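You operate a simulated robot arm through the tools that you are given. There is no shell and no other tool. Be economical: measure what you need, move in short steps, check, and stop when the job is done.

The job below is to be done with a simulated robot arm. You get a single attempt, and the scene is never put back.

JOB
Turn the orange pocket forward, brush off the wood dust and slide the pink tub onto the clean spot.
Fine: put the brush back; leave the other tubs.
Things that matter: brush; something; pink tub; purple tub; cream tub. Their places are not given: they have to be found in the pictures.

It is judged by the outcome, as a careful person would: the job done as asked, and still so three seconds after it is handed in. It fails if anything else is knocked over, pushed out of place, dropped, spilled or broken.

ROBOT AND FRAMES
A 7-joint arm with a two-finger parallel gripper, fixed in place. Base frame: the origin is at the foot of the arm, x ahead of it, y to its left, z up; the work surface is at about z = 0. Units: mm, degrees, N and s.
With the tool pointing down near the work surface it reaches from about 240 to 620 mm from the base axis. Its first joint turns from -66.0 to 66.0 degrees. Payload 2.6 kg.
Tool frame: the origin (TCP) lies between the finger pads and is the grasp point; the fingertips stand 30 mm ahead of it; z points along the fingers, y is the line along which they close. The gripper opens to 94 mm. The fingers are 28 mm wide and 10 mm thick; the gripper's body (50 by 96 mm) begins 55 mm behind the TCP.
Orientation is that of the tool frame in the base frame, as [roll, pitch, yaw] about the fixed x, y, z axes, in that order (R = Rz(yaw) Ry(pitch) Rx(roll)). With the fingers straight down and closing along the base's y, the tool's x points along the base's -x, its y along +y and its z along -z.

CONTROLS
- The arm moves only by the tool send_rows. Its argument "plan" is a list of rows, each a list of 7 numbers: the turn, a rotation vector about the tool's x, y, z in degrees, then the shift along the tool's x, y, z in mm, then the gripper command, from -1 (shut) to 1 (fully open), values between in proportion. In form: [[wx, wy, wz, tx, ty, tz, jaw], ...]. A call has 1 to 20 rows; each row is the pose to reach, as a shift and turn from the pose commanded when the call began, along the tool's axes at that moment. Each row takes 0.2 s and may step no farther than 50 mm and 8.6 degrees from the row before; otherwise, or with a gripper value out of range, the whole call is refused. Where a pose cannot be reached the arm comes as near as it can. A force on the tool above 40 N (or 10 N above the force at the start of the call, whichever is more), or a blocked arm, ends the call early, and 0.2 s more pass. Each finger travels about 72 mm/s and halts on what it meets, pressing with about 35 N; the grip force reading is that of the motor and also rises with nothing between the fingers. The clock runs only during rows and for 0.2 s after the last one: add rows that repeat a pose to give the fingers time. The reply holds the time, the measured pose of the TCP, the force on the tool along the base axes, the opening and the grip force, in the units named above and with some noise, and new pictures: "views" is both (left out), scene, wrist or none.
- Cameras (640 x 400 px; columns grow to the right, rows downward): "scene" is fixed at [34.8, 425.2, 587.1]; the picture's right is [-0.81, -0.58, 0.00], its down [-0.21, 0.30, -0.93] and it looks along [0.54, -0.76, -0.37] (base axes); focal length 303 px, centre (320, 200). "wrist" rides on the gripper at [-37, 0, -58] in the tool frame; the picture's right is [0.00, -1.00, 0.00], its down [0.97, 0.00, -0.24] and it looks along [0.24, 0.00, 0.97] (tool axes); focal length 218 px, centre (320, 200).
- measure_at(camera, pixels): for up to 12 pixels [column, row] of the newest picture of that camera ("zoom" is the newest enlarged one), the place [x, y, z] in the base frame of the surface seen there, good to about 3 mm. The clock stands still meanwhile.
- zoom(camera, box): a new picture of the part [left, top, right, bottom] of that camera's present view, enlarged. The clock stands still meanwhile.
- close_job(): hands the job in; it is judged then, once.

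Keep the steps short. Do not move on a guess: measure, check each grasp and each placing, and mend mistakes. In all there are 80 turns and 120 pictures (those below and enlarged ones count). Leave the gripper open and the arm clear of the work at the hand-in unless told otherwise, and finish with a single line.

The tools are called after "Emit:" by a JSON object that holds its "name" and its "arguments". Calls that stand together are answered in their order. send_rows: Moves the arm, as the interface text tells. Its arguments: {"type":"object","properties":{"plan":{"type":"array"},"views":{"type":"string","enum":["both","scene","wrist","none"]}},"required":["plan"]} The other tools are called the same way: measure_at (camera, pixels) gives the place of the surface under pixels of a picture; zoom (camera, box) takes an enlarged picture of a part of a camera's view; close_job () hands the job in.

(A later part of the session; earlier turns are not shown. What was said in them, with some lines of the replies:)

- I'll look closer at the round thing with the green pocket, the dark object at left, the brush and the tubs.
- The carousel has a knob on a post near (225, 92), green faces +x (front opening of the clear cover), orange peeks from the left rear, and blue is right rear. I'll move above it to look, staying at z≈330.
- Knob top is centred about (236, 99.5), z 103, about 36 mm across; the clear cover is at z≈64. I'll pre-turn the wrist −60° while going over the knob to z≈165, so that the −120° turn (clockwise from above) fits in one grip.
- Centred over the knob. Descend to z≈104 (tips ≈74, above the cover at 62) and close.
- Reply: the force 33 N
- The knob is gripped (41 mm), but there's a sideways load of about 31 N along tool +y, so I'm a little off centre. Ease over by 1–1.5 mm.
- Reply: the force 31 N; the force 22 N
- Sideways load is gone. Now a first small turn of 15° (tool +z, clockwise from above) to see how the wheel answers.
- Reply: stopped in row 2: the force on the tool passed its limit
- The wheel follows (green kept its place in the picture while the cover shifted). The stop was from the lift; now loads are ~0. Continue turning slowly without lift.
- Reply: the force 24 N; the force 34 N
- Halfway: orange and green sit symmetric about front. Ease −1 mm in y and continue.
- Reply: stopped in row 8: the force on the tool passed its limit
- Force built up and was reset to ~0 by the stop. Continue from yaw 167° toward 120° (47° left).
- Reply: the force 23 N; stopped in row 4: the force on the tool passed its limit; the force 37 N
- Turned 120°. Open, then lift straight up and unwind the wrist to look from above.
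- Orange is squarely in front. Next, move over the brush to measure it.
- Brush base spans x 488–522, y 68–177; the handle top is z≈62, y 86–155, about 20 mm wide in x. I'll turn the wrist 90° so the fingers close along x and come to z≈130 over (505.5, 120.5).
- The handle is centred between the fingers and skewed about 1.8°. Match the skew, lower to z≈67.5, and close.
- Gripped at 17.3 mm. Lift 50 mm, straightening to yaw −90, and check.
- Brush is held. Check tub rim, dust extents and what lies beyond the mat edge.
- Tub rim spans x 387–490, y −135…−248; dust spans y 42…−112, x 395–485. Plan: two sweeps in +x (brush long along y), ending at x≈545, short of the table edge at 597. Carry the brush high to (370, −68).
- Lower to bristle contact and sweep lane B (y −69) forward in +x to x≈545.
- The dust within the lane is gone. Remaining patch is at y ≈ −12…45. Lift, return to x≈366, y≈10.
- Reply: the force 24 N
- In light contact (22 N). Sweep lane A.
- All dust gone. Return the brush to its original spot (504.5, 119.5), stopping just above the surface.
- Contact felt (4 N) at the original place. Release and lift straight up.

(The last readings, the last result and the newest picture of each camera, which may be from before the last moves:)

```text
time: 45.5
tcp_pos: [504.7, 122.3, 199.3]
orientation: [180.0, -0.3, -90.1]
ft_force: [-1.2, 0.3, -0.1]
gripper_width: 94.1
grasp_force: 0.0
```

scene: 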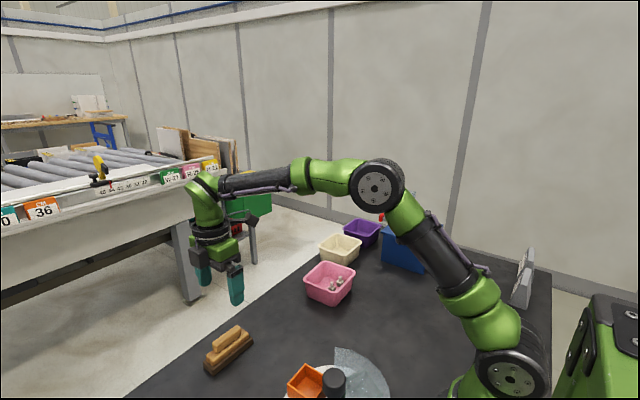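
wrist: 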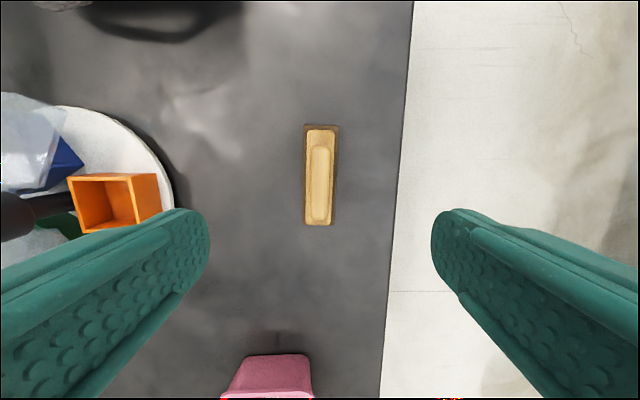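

Brush back in place and standing. Now view the pink tub from above, turning the wrist back to yaw 180.

Emit:
{"name": "send_rows", "arguments": {"plan": [[0, 0, 7.5, 24, 6, -6, 1], [0, 0, 15, 48, 12, -12, 1], [0, 0, 22.5, 72, 18, -18, 1], [0, 0, 30, 96, 24, -24, 1], [0, 0, 37.5, 120, 30, -30, 1], [0, 0, 45, 144, 36, -36, 1], [0, 0, 52.5, 168, 42, -40, 1], [0, 0, 60, 192, 48, -40, 1], [0, 0, 67.5, 216, 54, -40, 1], [0, 0, 75, 240, 60, -40, 1], [0, 0, 82.5, 264, 64, -40, 1], [0, 0, 90, 280, 65, -40, 1], [0, 0, 90, 280, 65, -40, 1]]}}

Emit:
{"name": "zoom", "arguments": {"camera": "wrist", "box": [220, 80, 440, 260]}}

```text
time: 48.3
tcp_pos: [439.9, -157.5, 238.6]
orientation: [-179.7, -0.1, 179.8]
ft_force: [0.0, 0.1, -0.5]
gripper_width: 94.0
grasp_force: 0.0
```

scene: 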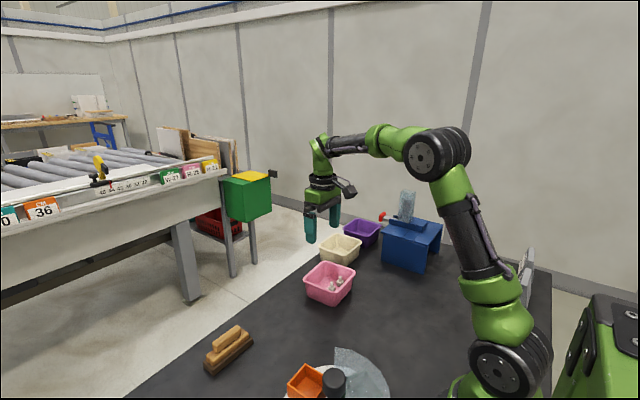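
wrist: 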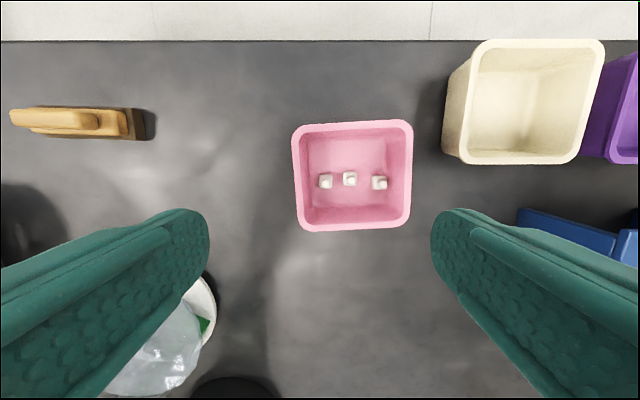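

```text
2.22 times, centred on (330, 170) of wrist
```

zoom: 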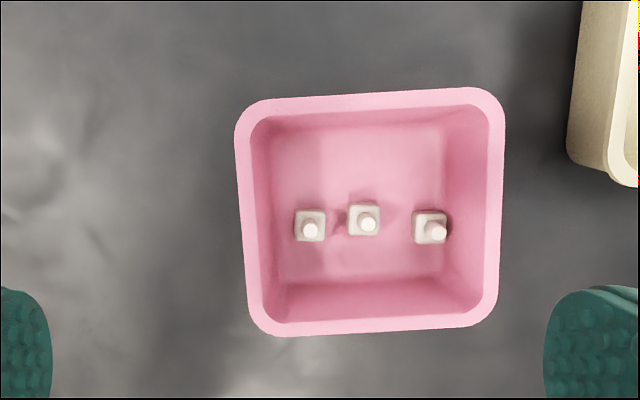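

Emit:
{"name": "measure_at", "arguments": {"camera": "zoom", "pixels": [[243, 200], [253, 260], [258, 200], [310, 228], [367, 222], [437, 230], [370, 97], [365, 325], [495, 200], [285, 160], [571, 140], [300, 210]]}}

Emit:
{"name": "measure_at", "arguments": {"camera": "wrist", "pixels": [[297, 135], [303, 220], [407, 130], [405, 220], [446, 110], [450, 150]]}}

```text
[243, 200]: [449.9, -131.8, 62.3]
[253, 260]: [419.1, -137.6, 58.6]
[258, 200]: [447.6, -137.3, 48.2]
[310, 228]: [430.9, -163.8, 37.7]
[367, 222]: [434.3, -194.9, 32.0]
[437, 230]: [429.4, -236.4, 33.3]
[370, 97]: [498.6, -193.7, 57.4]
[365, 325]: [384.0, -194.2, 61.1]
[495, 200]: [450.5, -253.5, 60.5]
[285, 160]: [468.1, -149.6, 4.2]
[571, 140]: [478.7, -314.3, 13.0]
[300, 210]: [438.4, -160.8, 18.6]
```

```text
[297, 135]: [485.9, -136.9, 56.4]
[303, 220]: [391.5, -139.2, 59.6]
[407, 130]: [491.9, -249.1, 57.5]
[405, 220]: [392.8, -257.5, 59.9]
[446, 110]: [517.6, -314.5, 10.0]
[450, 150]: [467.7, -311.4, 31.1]
```

Pink rim: x 384–499, y −132…−255, z 60; pins inside near x 423–439, top z 38. I'll pinch the +y rim at x≈460 (clear of the pins), tips at z≈36, then drag it in +y. First hover at z≈105 with a 38 mm opening.

Emit:
{"name": "send_rows", "arguments": {"plan": [[0, 0, -0.5, -5, 6, 30, 0.5], [0, 0, -1, -10, 12, 60, 0], [0, 0, -1.5, -15, 18, 90, -0.2], [0, 0, -2, -20, 22, 120, -0.2], [0, 0, -2, -20, 22, 134, -0.2], [0, 0, -2, -20, 22, 134, -0.2]]}}

Emit:
{"name": "zoom", "arguments": {"camera": "scene", "box": [270, 220, 390, 320]}}

```text
time: 49.7
tcp_pos: [458.0, -138.1, 105.0]
orientation: [-179.8, 0.0, -177.9]
ft_force: [0.3, -0.4, 0.2]
gripper_width: 37.6
grasp_force: 0.0
```

scene: 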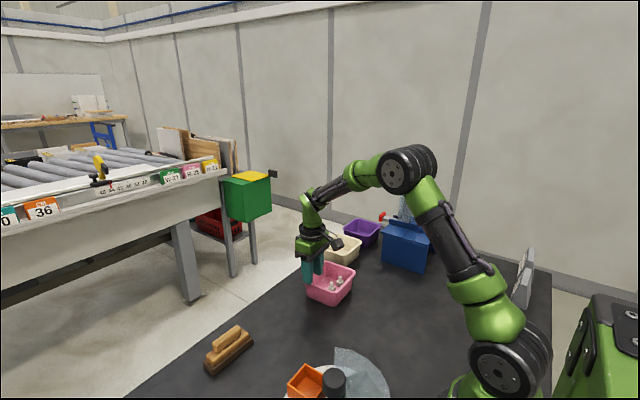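
wrist: 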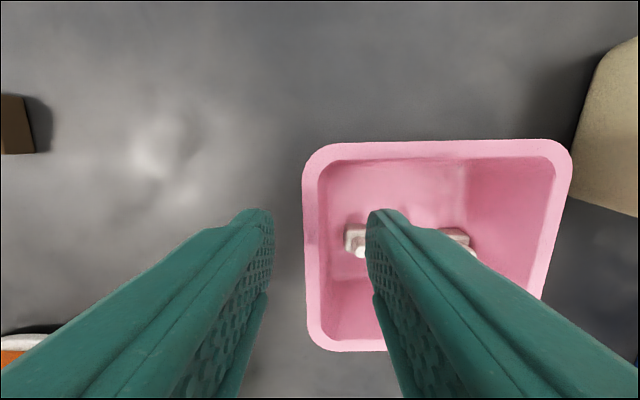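

```text
4.00 times, centred on (330, 270) of scene
```

zoom: 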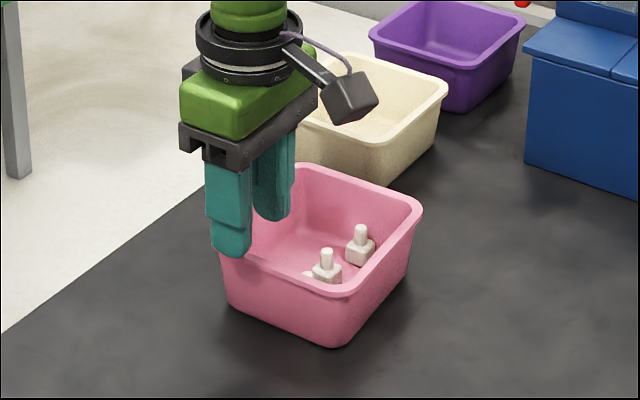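

The rim lies between the fingers; shift 2.5 mm in +y, 3 mm in +x for pin clearance, then lower to z≈66 without closing.

Emit:
{"name": "send_rows", "arguments": {"plan": [[0, 0, 0, -3, 2.5, 8, -0.2], [0, 0, 0, -3, 2.5, 18, -0.2], [0, 0, 0, -3, 2.5, 28, -0.2], [0, 0, 0, -3, 2.5, 38, -0.2], [0, 0, 0, -3, 2.5, 38, -0.2]]}}

Emit:
{"name": "zoom", "arguments": {"camera": "scene", "box": [270, 220, 390, 320]}}

```text
time: 50.9
tcp_pos: [462.6, -134.3, 67.1]
orientation: [-179.8, 0.1, -178.1]
ft_force: [0.0, 0.1, 0.8]
gripper_width: 37.7
grasp_force: 0.0
```

scene: 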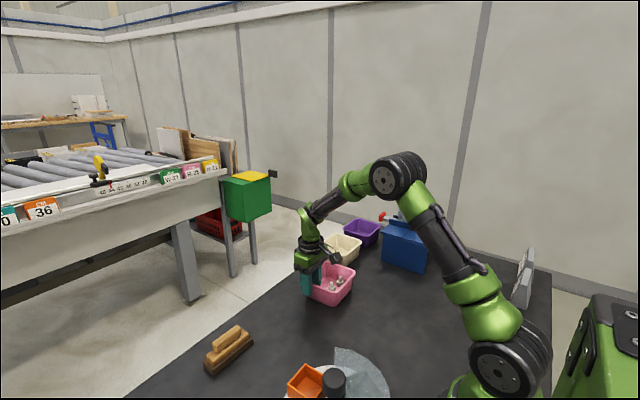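
wrist: 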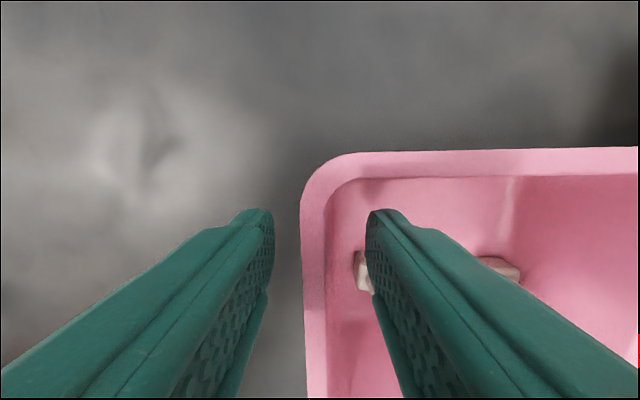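

```text
4.00 times, centred on (330, 270) of scene
```

zoom: 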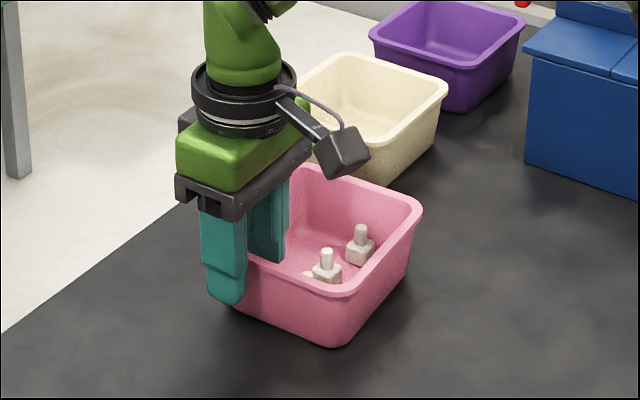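

Inner finger is clear of the pins. Close gradually on the rim.

Emit:
{"name": "send_rows", "arguments": {"plan": [[0, 0, 0, 0, 0.7, 0, -0.4], [0, 0, 0, 0, 0.7, 0, -0.6], [0, 0, 0, 0, 0.7, 0, -0.75], [0, 0, 0, 0, 0.7, 0, -0.85], [0, 0, 0, 0, 0.7, 0, -1], [0, 0, 0, 0, 0.7, 0, -1], [0, 0, 0, 0, 0.7, 0, -1]]}}

Emit:
{"name": "zoom", "arguments": {"camera": "scene", "box": [270, 220, 390, 320]}}

```text
time: 52.5
tcp_pos: [461.3, -134.3, 67.4]
orientation: [-179.7, 0.0, -178.1]
ft_force: [-0.7, 0.1, 6.6]
gripper_width: 4.7
grasp_force: 35.2
```

scene: 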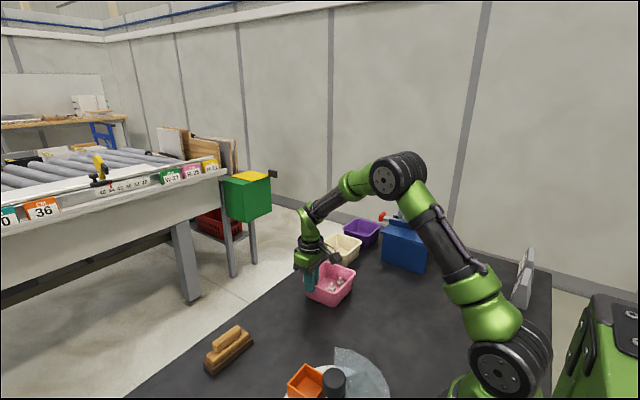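
wrist: 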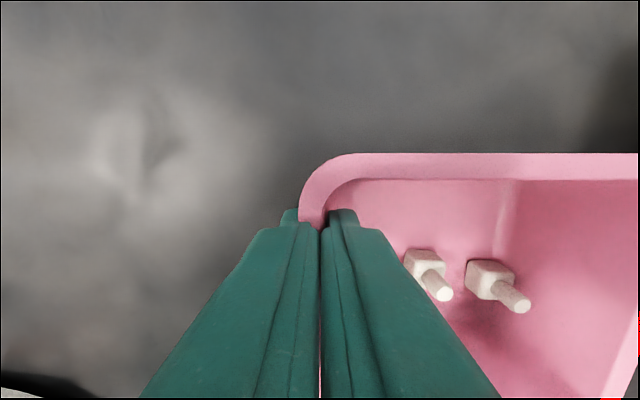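

```text
4.00 times, centred on (330, 270) of scene
```

zoom: 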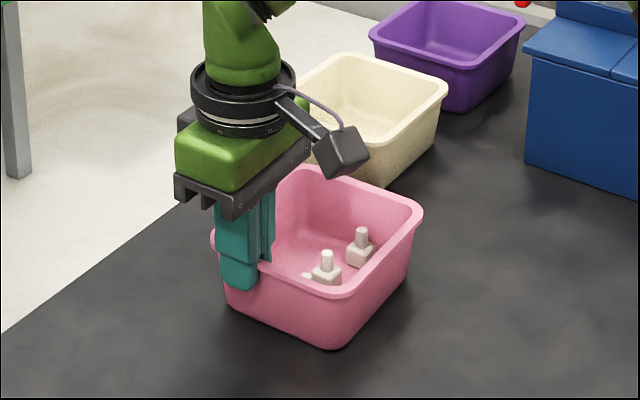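

Rim gripped (4.7 mm wall), pins untouched. Drag gently in +y, first 35 mm.

Emit:
{"name": "send_rows", "arguments": {"plan": [[0, 0, 0, 0, 1, 0, -1], [0, 0, 0, 0, 3, 0, -1], [0, 0, 0, 0, 6, 0, -1], [0, 0, 0, 0, 10, 0, -1], [0, 0, 0, -0.5, 15, 0, -1], [0, 0, 0, -0.5, 20, 0, -1], [0, 0, 0, -0.6, 25, 0, -1], [0, 0, 0, -0.7, 29, 0, -1], [0, 0, 0, -0.8, 32, 0, -1], [0, 0, 0, -0.8, 34, 0, -1], [0, 0, 0, -0.8, 35, 0, -1]]}}

Emit:
{"name": "zoom", "arguments": {"camera": "scene", "box": [250, 220, 390, 330]}}

```text
time: 54.9
tcp_pos: [461.7, -97.2, 66.7]
orientation: [-179.7, -0.1, -178.1]
ft_force: [0.0, -2.2, 6.4]
gripper_width: 4.3
grasp_force: 35.1
```

scene: 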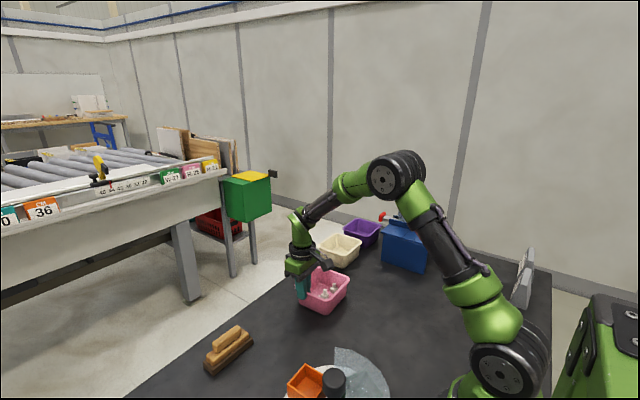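
wrist: 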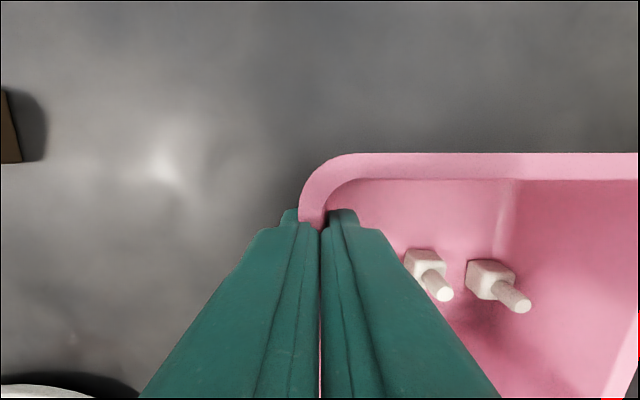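

```text
3.64 times, centred on (320, 275) of scene
```

zoom: 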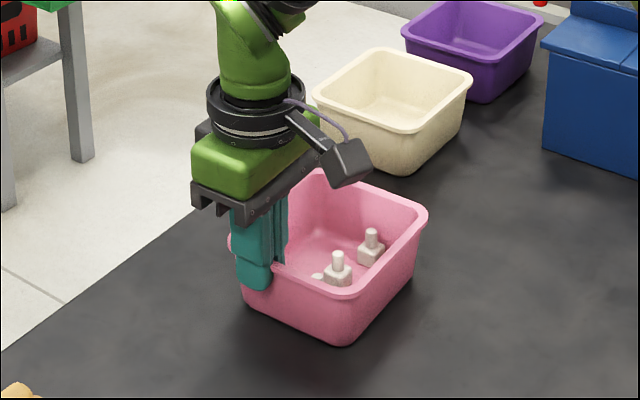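

Slides cleanly with pins steady. Continue the remaining 123 mm with soft start and stop.

Emit:
{"name": "send_rows", "arguments": {"plan": [[0, 0, 0, 0, 1, 0, -1], [0, 0, 0, 0, 3, 0, -1], [0, 0, 0, 0, 6, 0, -1], [0, 0, 0, 0, 11, 0, -1], [0, 0, 0, -0.5, 18, 0, -1], [0, 0, 0, -0.5, 26, 0, -1], [0, 0, 0, -0.8, 35, 0, -1], [0, 0, 0, -1, 44, 0, -1], [0, 0, 0, -1.2, 53, 0, -1], [0, 0, 0, -1.5, 62, 0, -1], [0, 0, 0, -1.8, 71, 0, -1], [0, 0, 0, -2, 80, 0, -1], [0, 0, 0, -2.3, 89, 0, -1], [0, 0, 0, -2.5, 98, 0, -1], [0, 0, 0, -2.7, 106, 0, -1], [0, 0, 0, -2.8, 112, 0, -1], [0, 0, 0, -2.9, 117, 0, -1], [0, 0, 0, -3, 120, 0, -1], [0, 0, 0, -3, 122, 0, -1], [0, 0, 0, -3, 123, 0, -1]]}}

Emit:
{"name": "zoom", "arguments": {"camera": "scene", "box": [210, 240, 370, 370]}}

```text
time: 59.1
tcp_pos: [459.0, 26.3, 67.4]
orientation: [-179.7, 0.0, -178.0]
ft_force: [-0.9, -4.1, 9.5]
gripper_width: 4.5
grasp_force: 34.9
```

scene: 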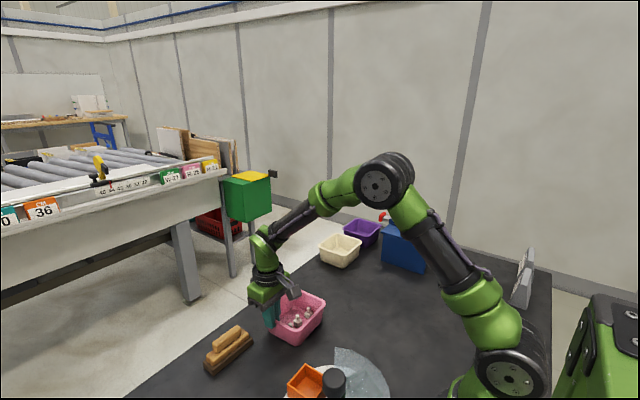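
wrist: 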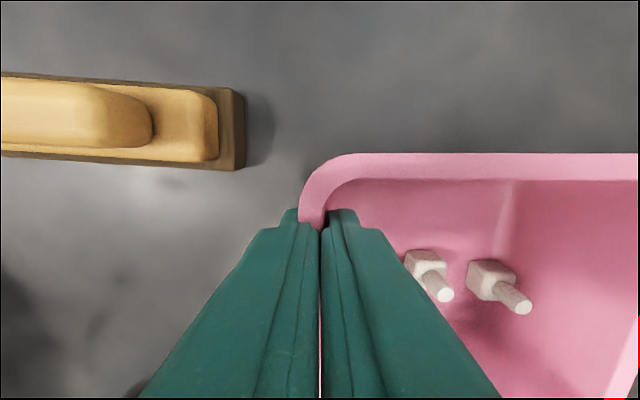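

```text
3.08 times, centred on (290, 305) of scene
```

zoom: 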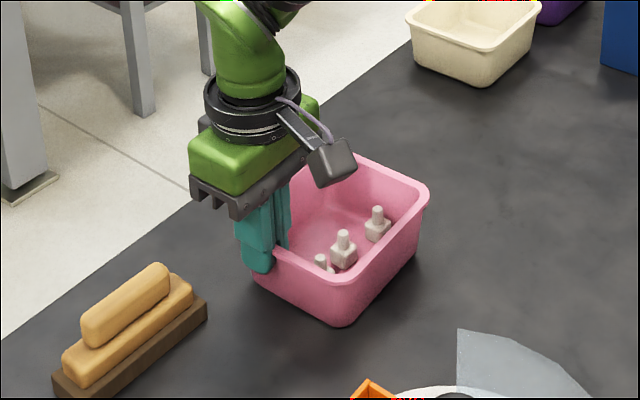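

Tub is on the clean spot. Open to about 38 mm (clear of brush and pins), lift straight up.

Emit:
{"name": "send_rows", "arguments": {"plan": [[0, 0, 0, 0, 0, 0, -0.7], [0, 0, 0, 0, 0, 0, -0.4], [0, 0, 0, 0, 0, 0, -0.2], [0, 0, 0, 0, 0, 0, -0.2], [0, 0, 0, 0, 0, -12, -0.2], [0, 0, 0, 0, 0, -30, -0.2], [0, 0, 0, 0, 0, -60, -0.2], [0, 0, 0, 0, 0, -100, 0.3], [0, 0, 0, 0, 0, -145, 1], [0, 0, 0, 0, 0, -190, 1], [0, 0, 2, 20, -40, -220, 1], [0, 0, 2, 20, -40, -220, 1]]}}

Emit:
{"name": "zoom", "arguments": {"camera": "scene", "box": [190, 210, 450, 400]}}

Emit:
{"name": "measure_at", "arguments": {"camera": "scene", "pixels": [[269, 318], [297, 337], [326, 305], [293, 290]]}}

```text
refused: row 11 steps farther than a row can; nothing moved
```

```text
2.11 times, centred on (320, 305) of scene
```

zoom: 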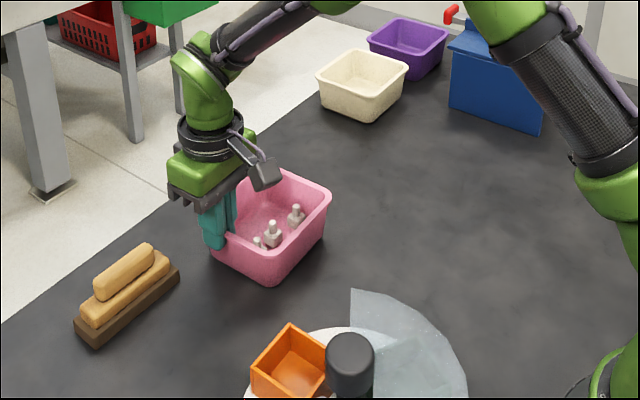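

```text
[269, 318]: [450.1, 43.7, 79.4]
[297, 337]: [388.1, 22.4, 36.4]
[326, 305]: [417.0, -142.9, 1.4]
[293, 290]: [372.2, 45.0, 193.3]
```

One row stepped too far, so nothing moved; resend with smaller final steps.

Emit:
{"name": "send_rows", "arguments": {"plan": [[0, 0, 0, 0, 0, 0, -0.7], [0, 0, 0, 0, 0, 0, -0.4], [0, 0, 0, 0, 0, 0, -0.2], [0, 0, 0, 0, 0, 0, -0.2], [0, 0, 0, 0, 0, -12, -0.2], [0, 0, 0, 0, 0, -30, -0.2], [0, 0, 0, 0, 0, -60, -0.2], [0, 0, 0, 0, 0, -100, 0.3], [0, 0, 0, 0, 0, -145, 1], [0, 0, 0, 0, 0, -190, 1], [0, 0, 0, 10, -20, -220, 1], [0, 0, 0, 20, -50, -240, 1], [0, 0, 0, 20, -50, -240, 1]]}}

Emit:
{"name": "zoom", "arguments": {"camera": "scene", "box": [190, 210, 450, 400]}}

```text
time: 61.9
tcp_pos: [441.6, -25.3, 307.7]
orientation: [-179.7, -0.1, -178.1]
ft_force: [-0.2, -0.9, -0.2]
gripper_width: 94.2
grasp_force: 0.1
```

scene: 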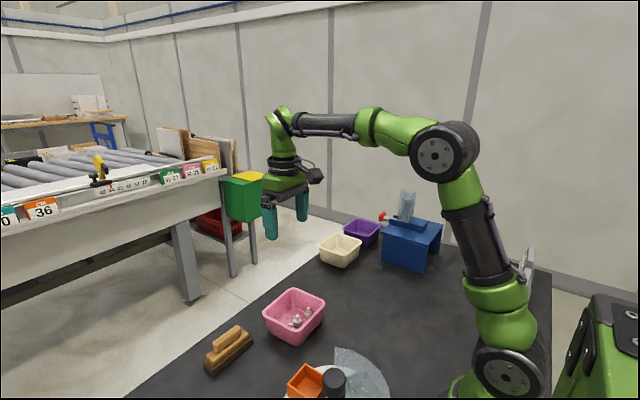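
wrist: 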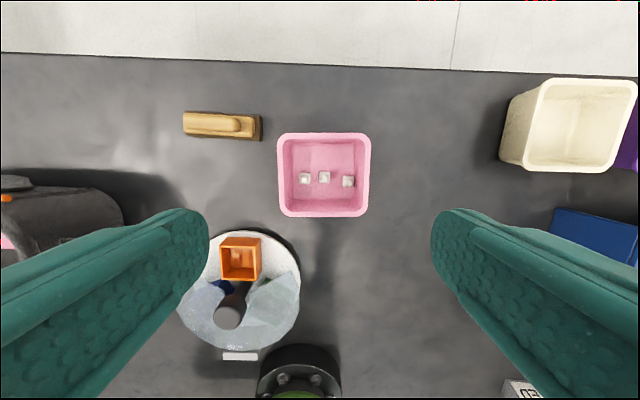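

```text
2.11 times, centred on (320, 305) of scene
```

zoom: 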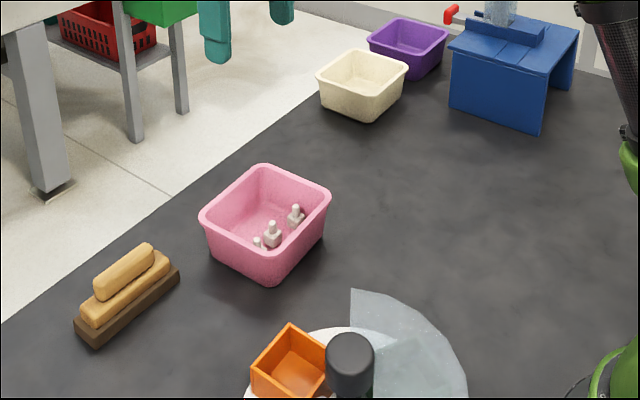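

Emit:
{"name": "measure_at", "arguments": {"camera": "wrist", "pixels": [[282, 175], [366, 175], [324, 137], [324, 212], [222, 123]]}}

```text
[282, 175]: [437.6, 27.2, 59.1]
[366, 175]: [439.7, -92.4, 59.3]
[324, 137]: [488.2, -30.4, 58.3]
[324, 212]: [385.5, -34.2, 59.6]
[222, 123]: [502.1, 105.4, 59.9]
```

The tub is centred at (438, −33), where the dust was. The pins in it are upright, orange faces front, the brush is back, and the other tubs haven't moved. The gripper is open and clear, so I'm handing in.

Emit:
{"name": "close_job", "arguments": {}}

```text
The job is handed in.
```

Job done: the orange pocket faces forward, the wood dust is brushed off, the brush is back in its place, and the pink tub sits on the clean spot with the other tubs untouched.
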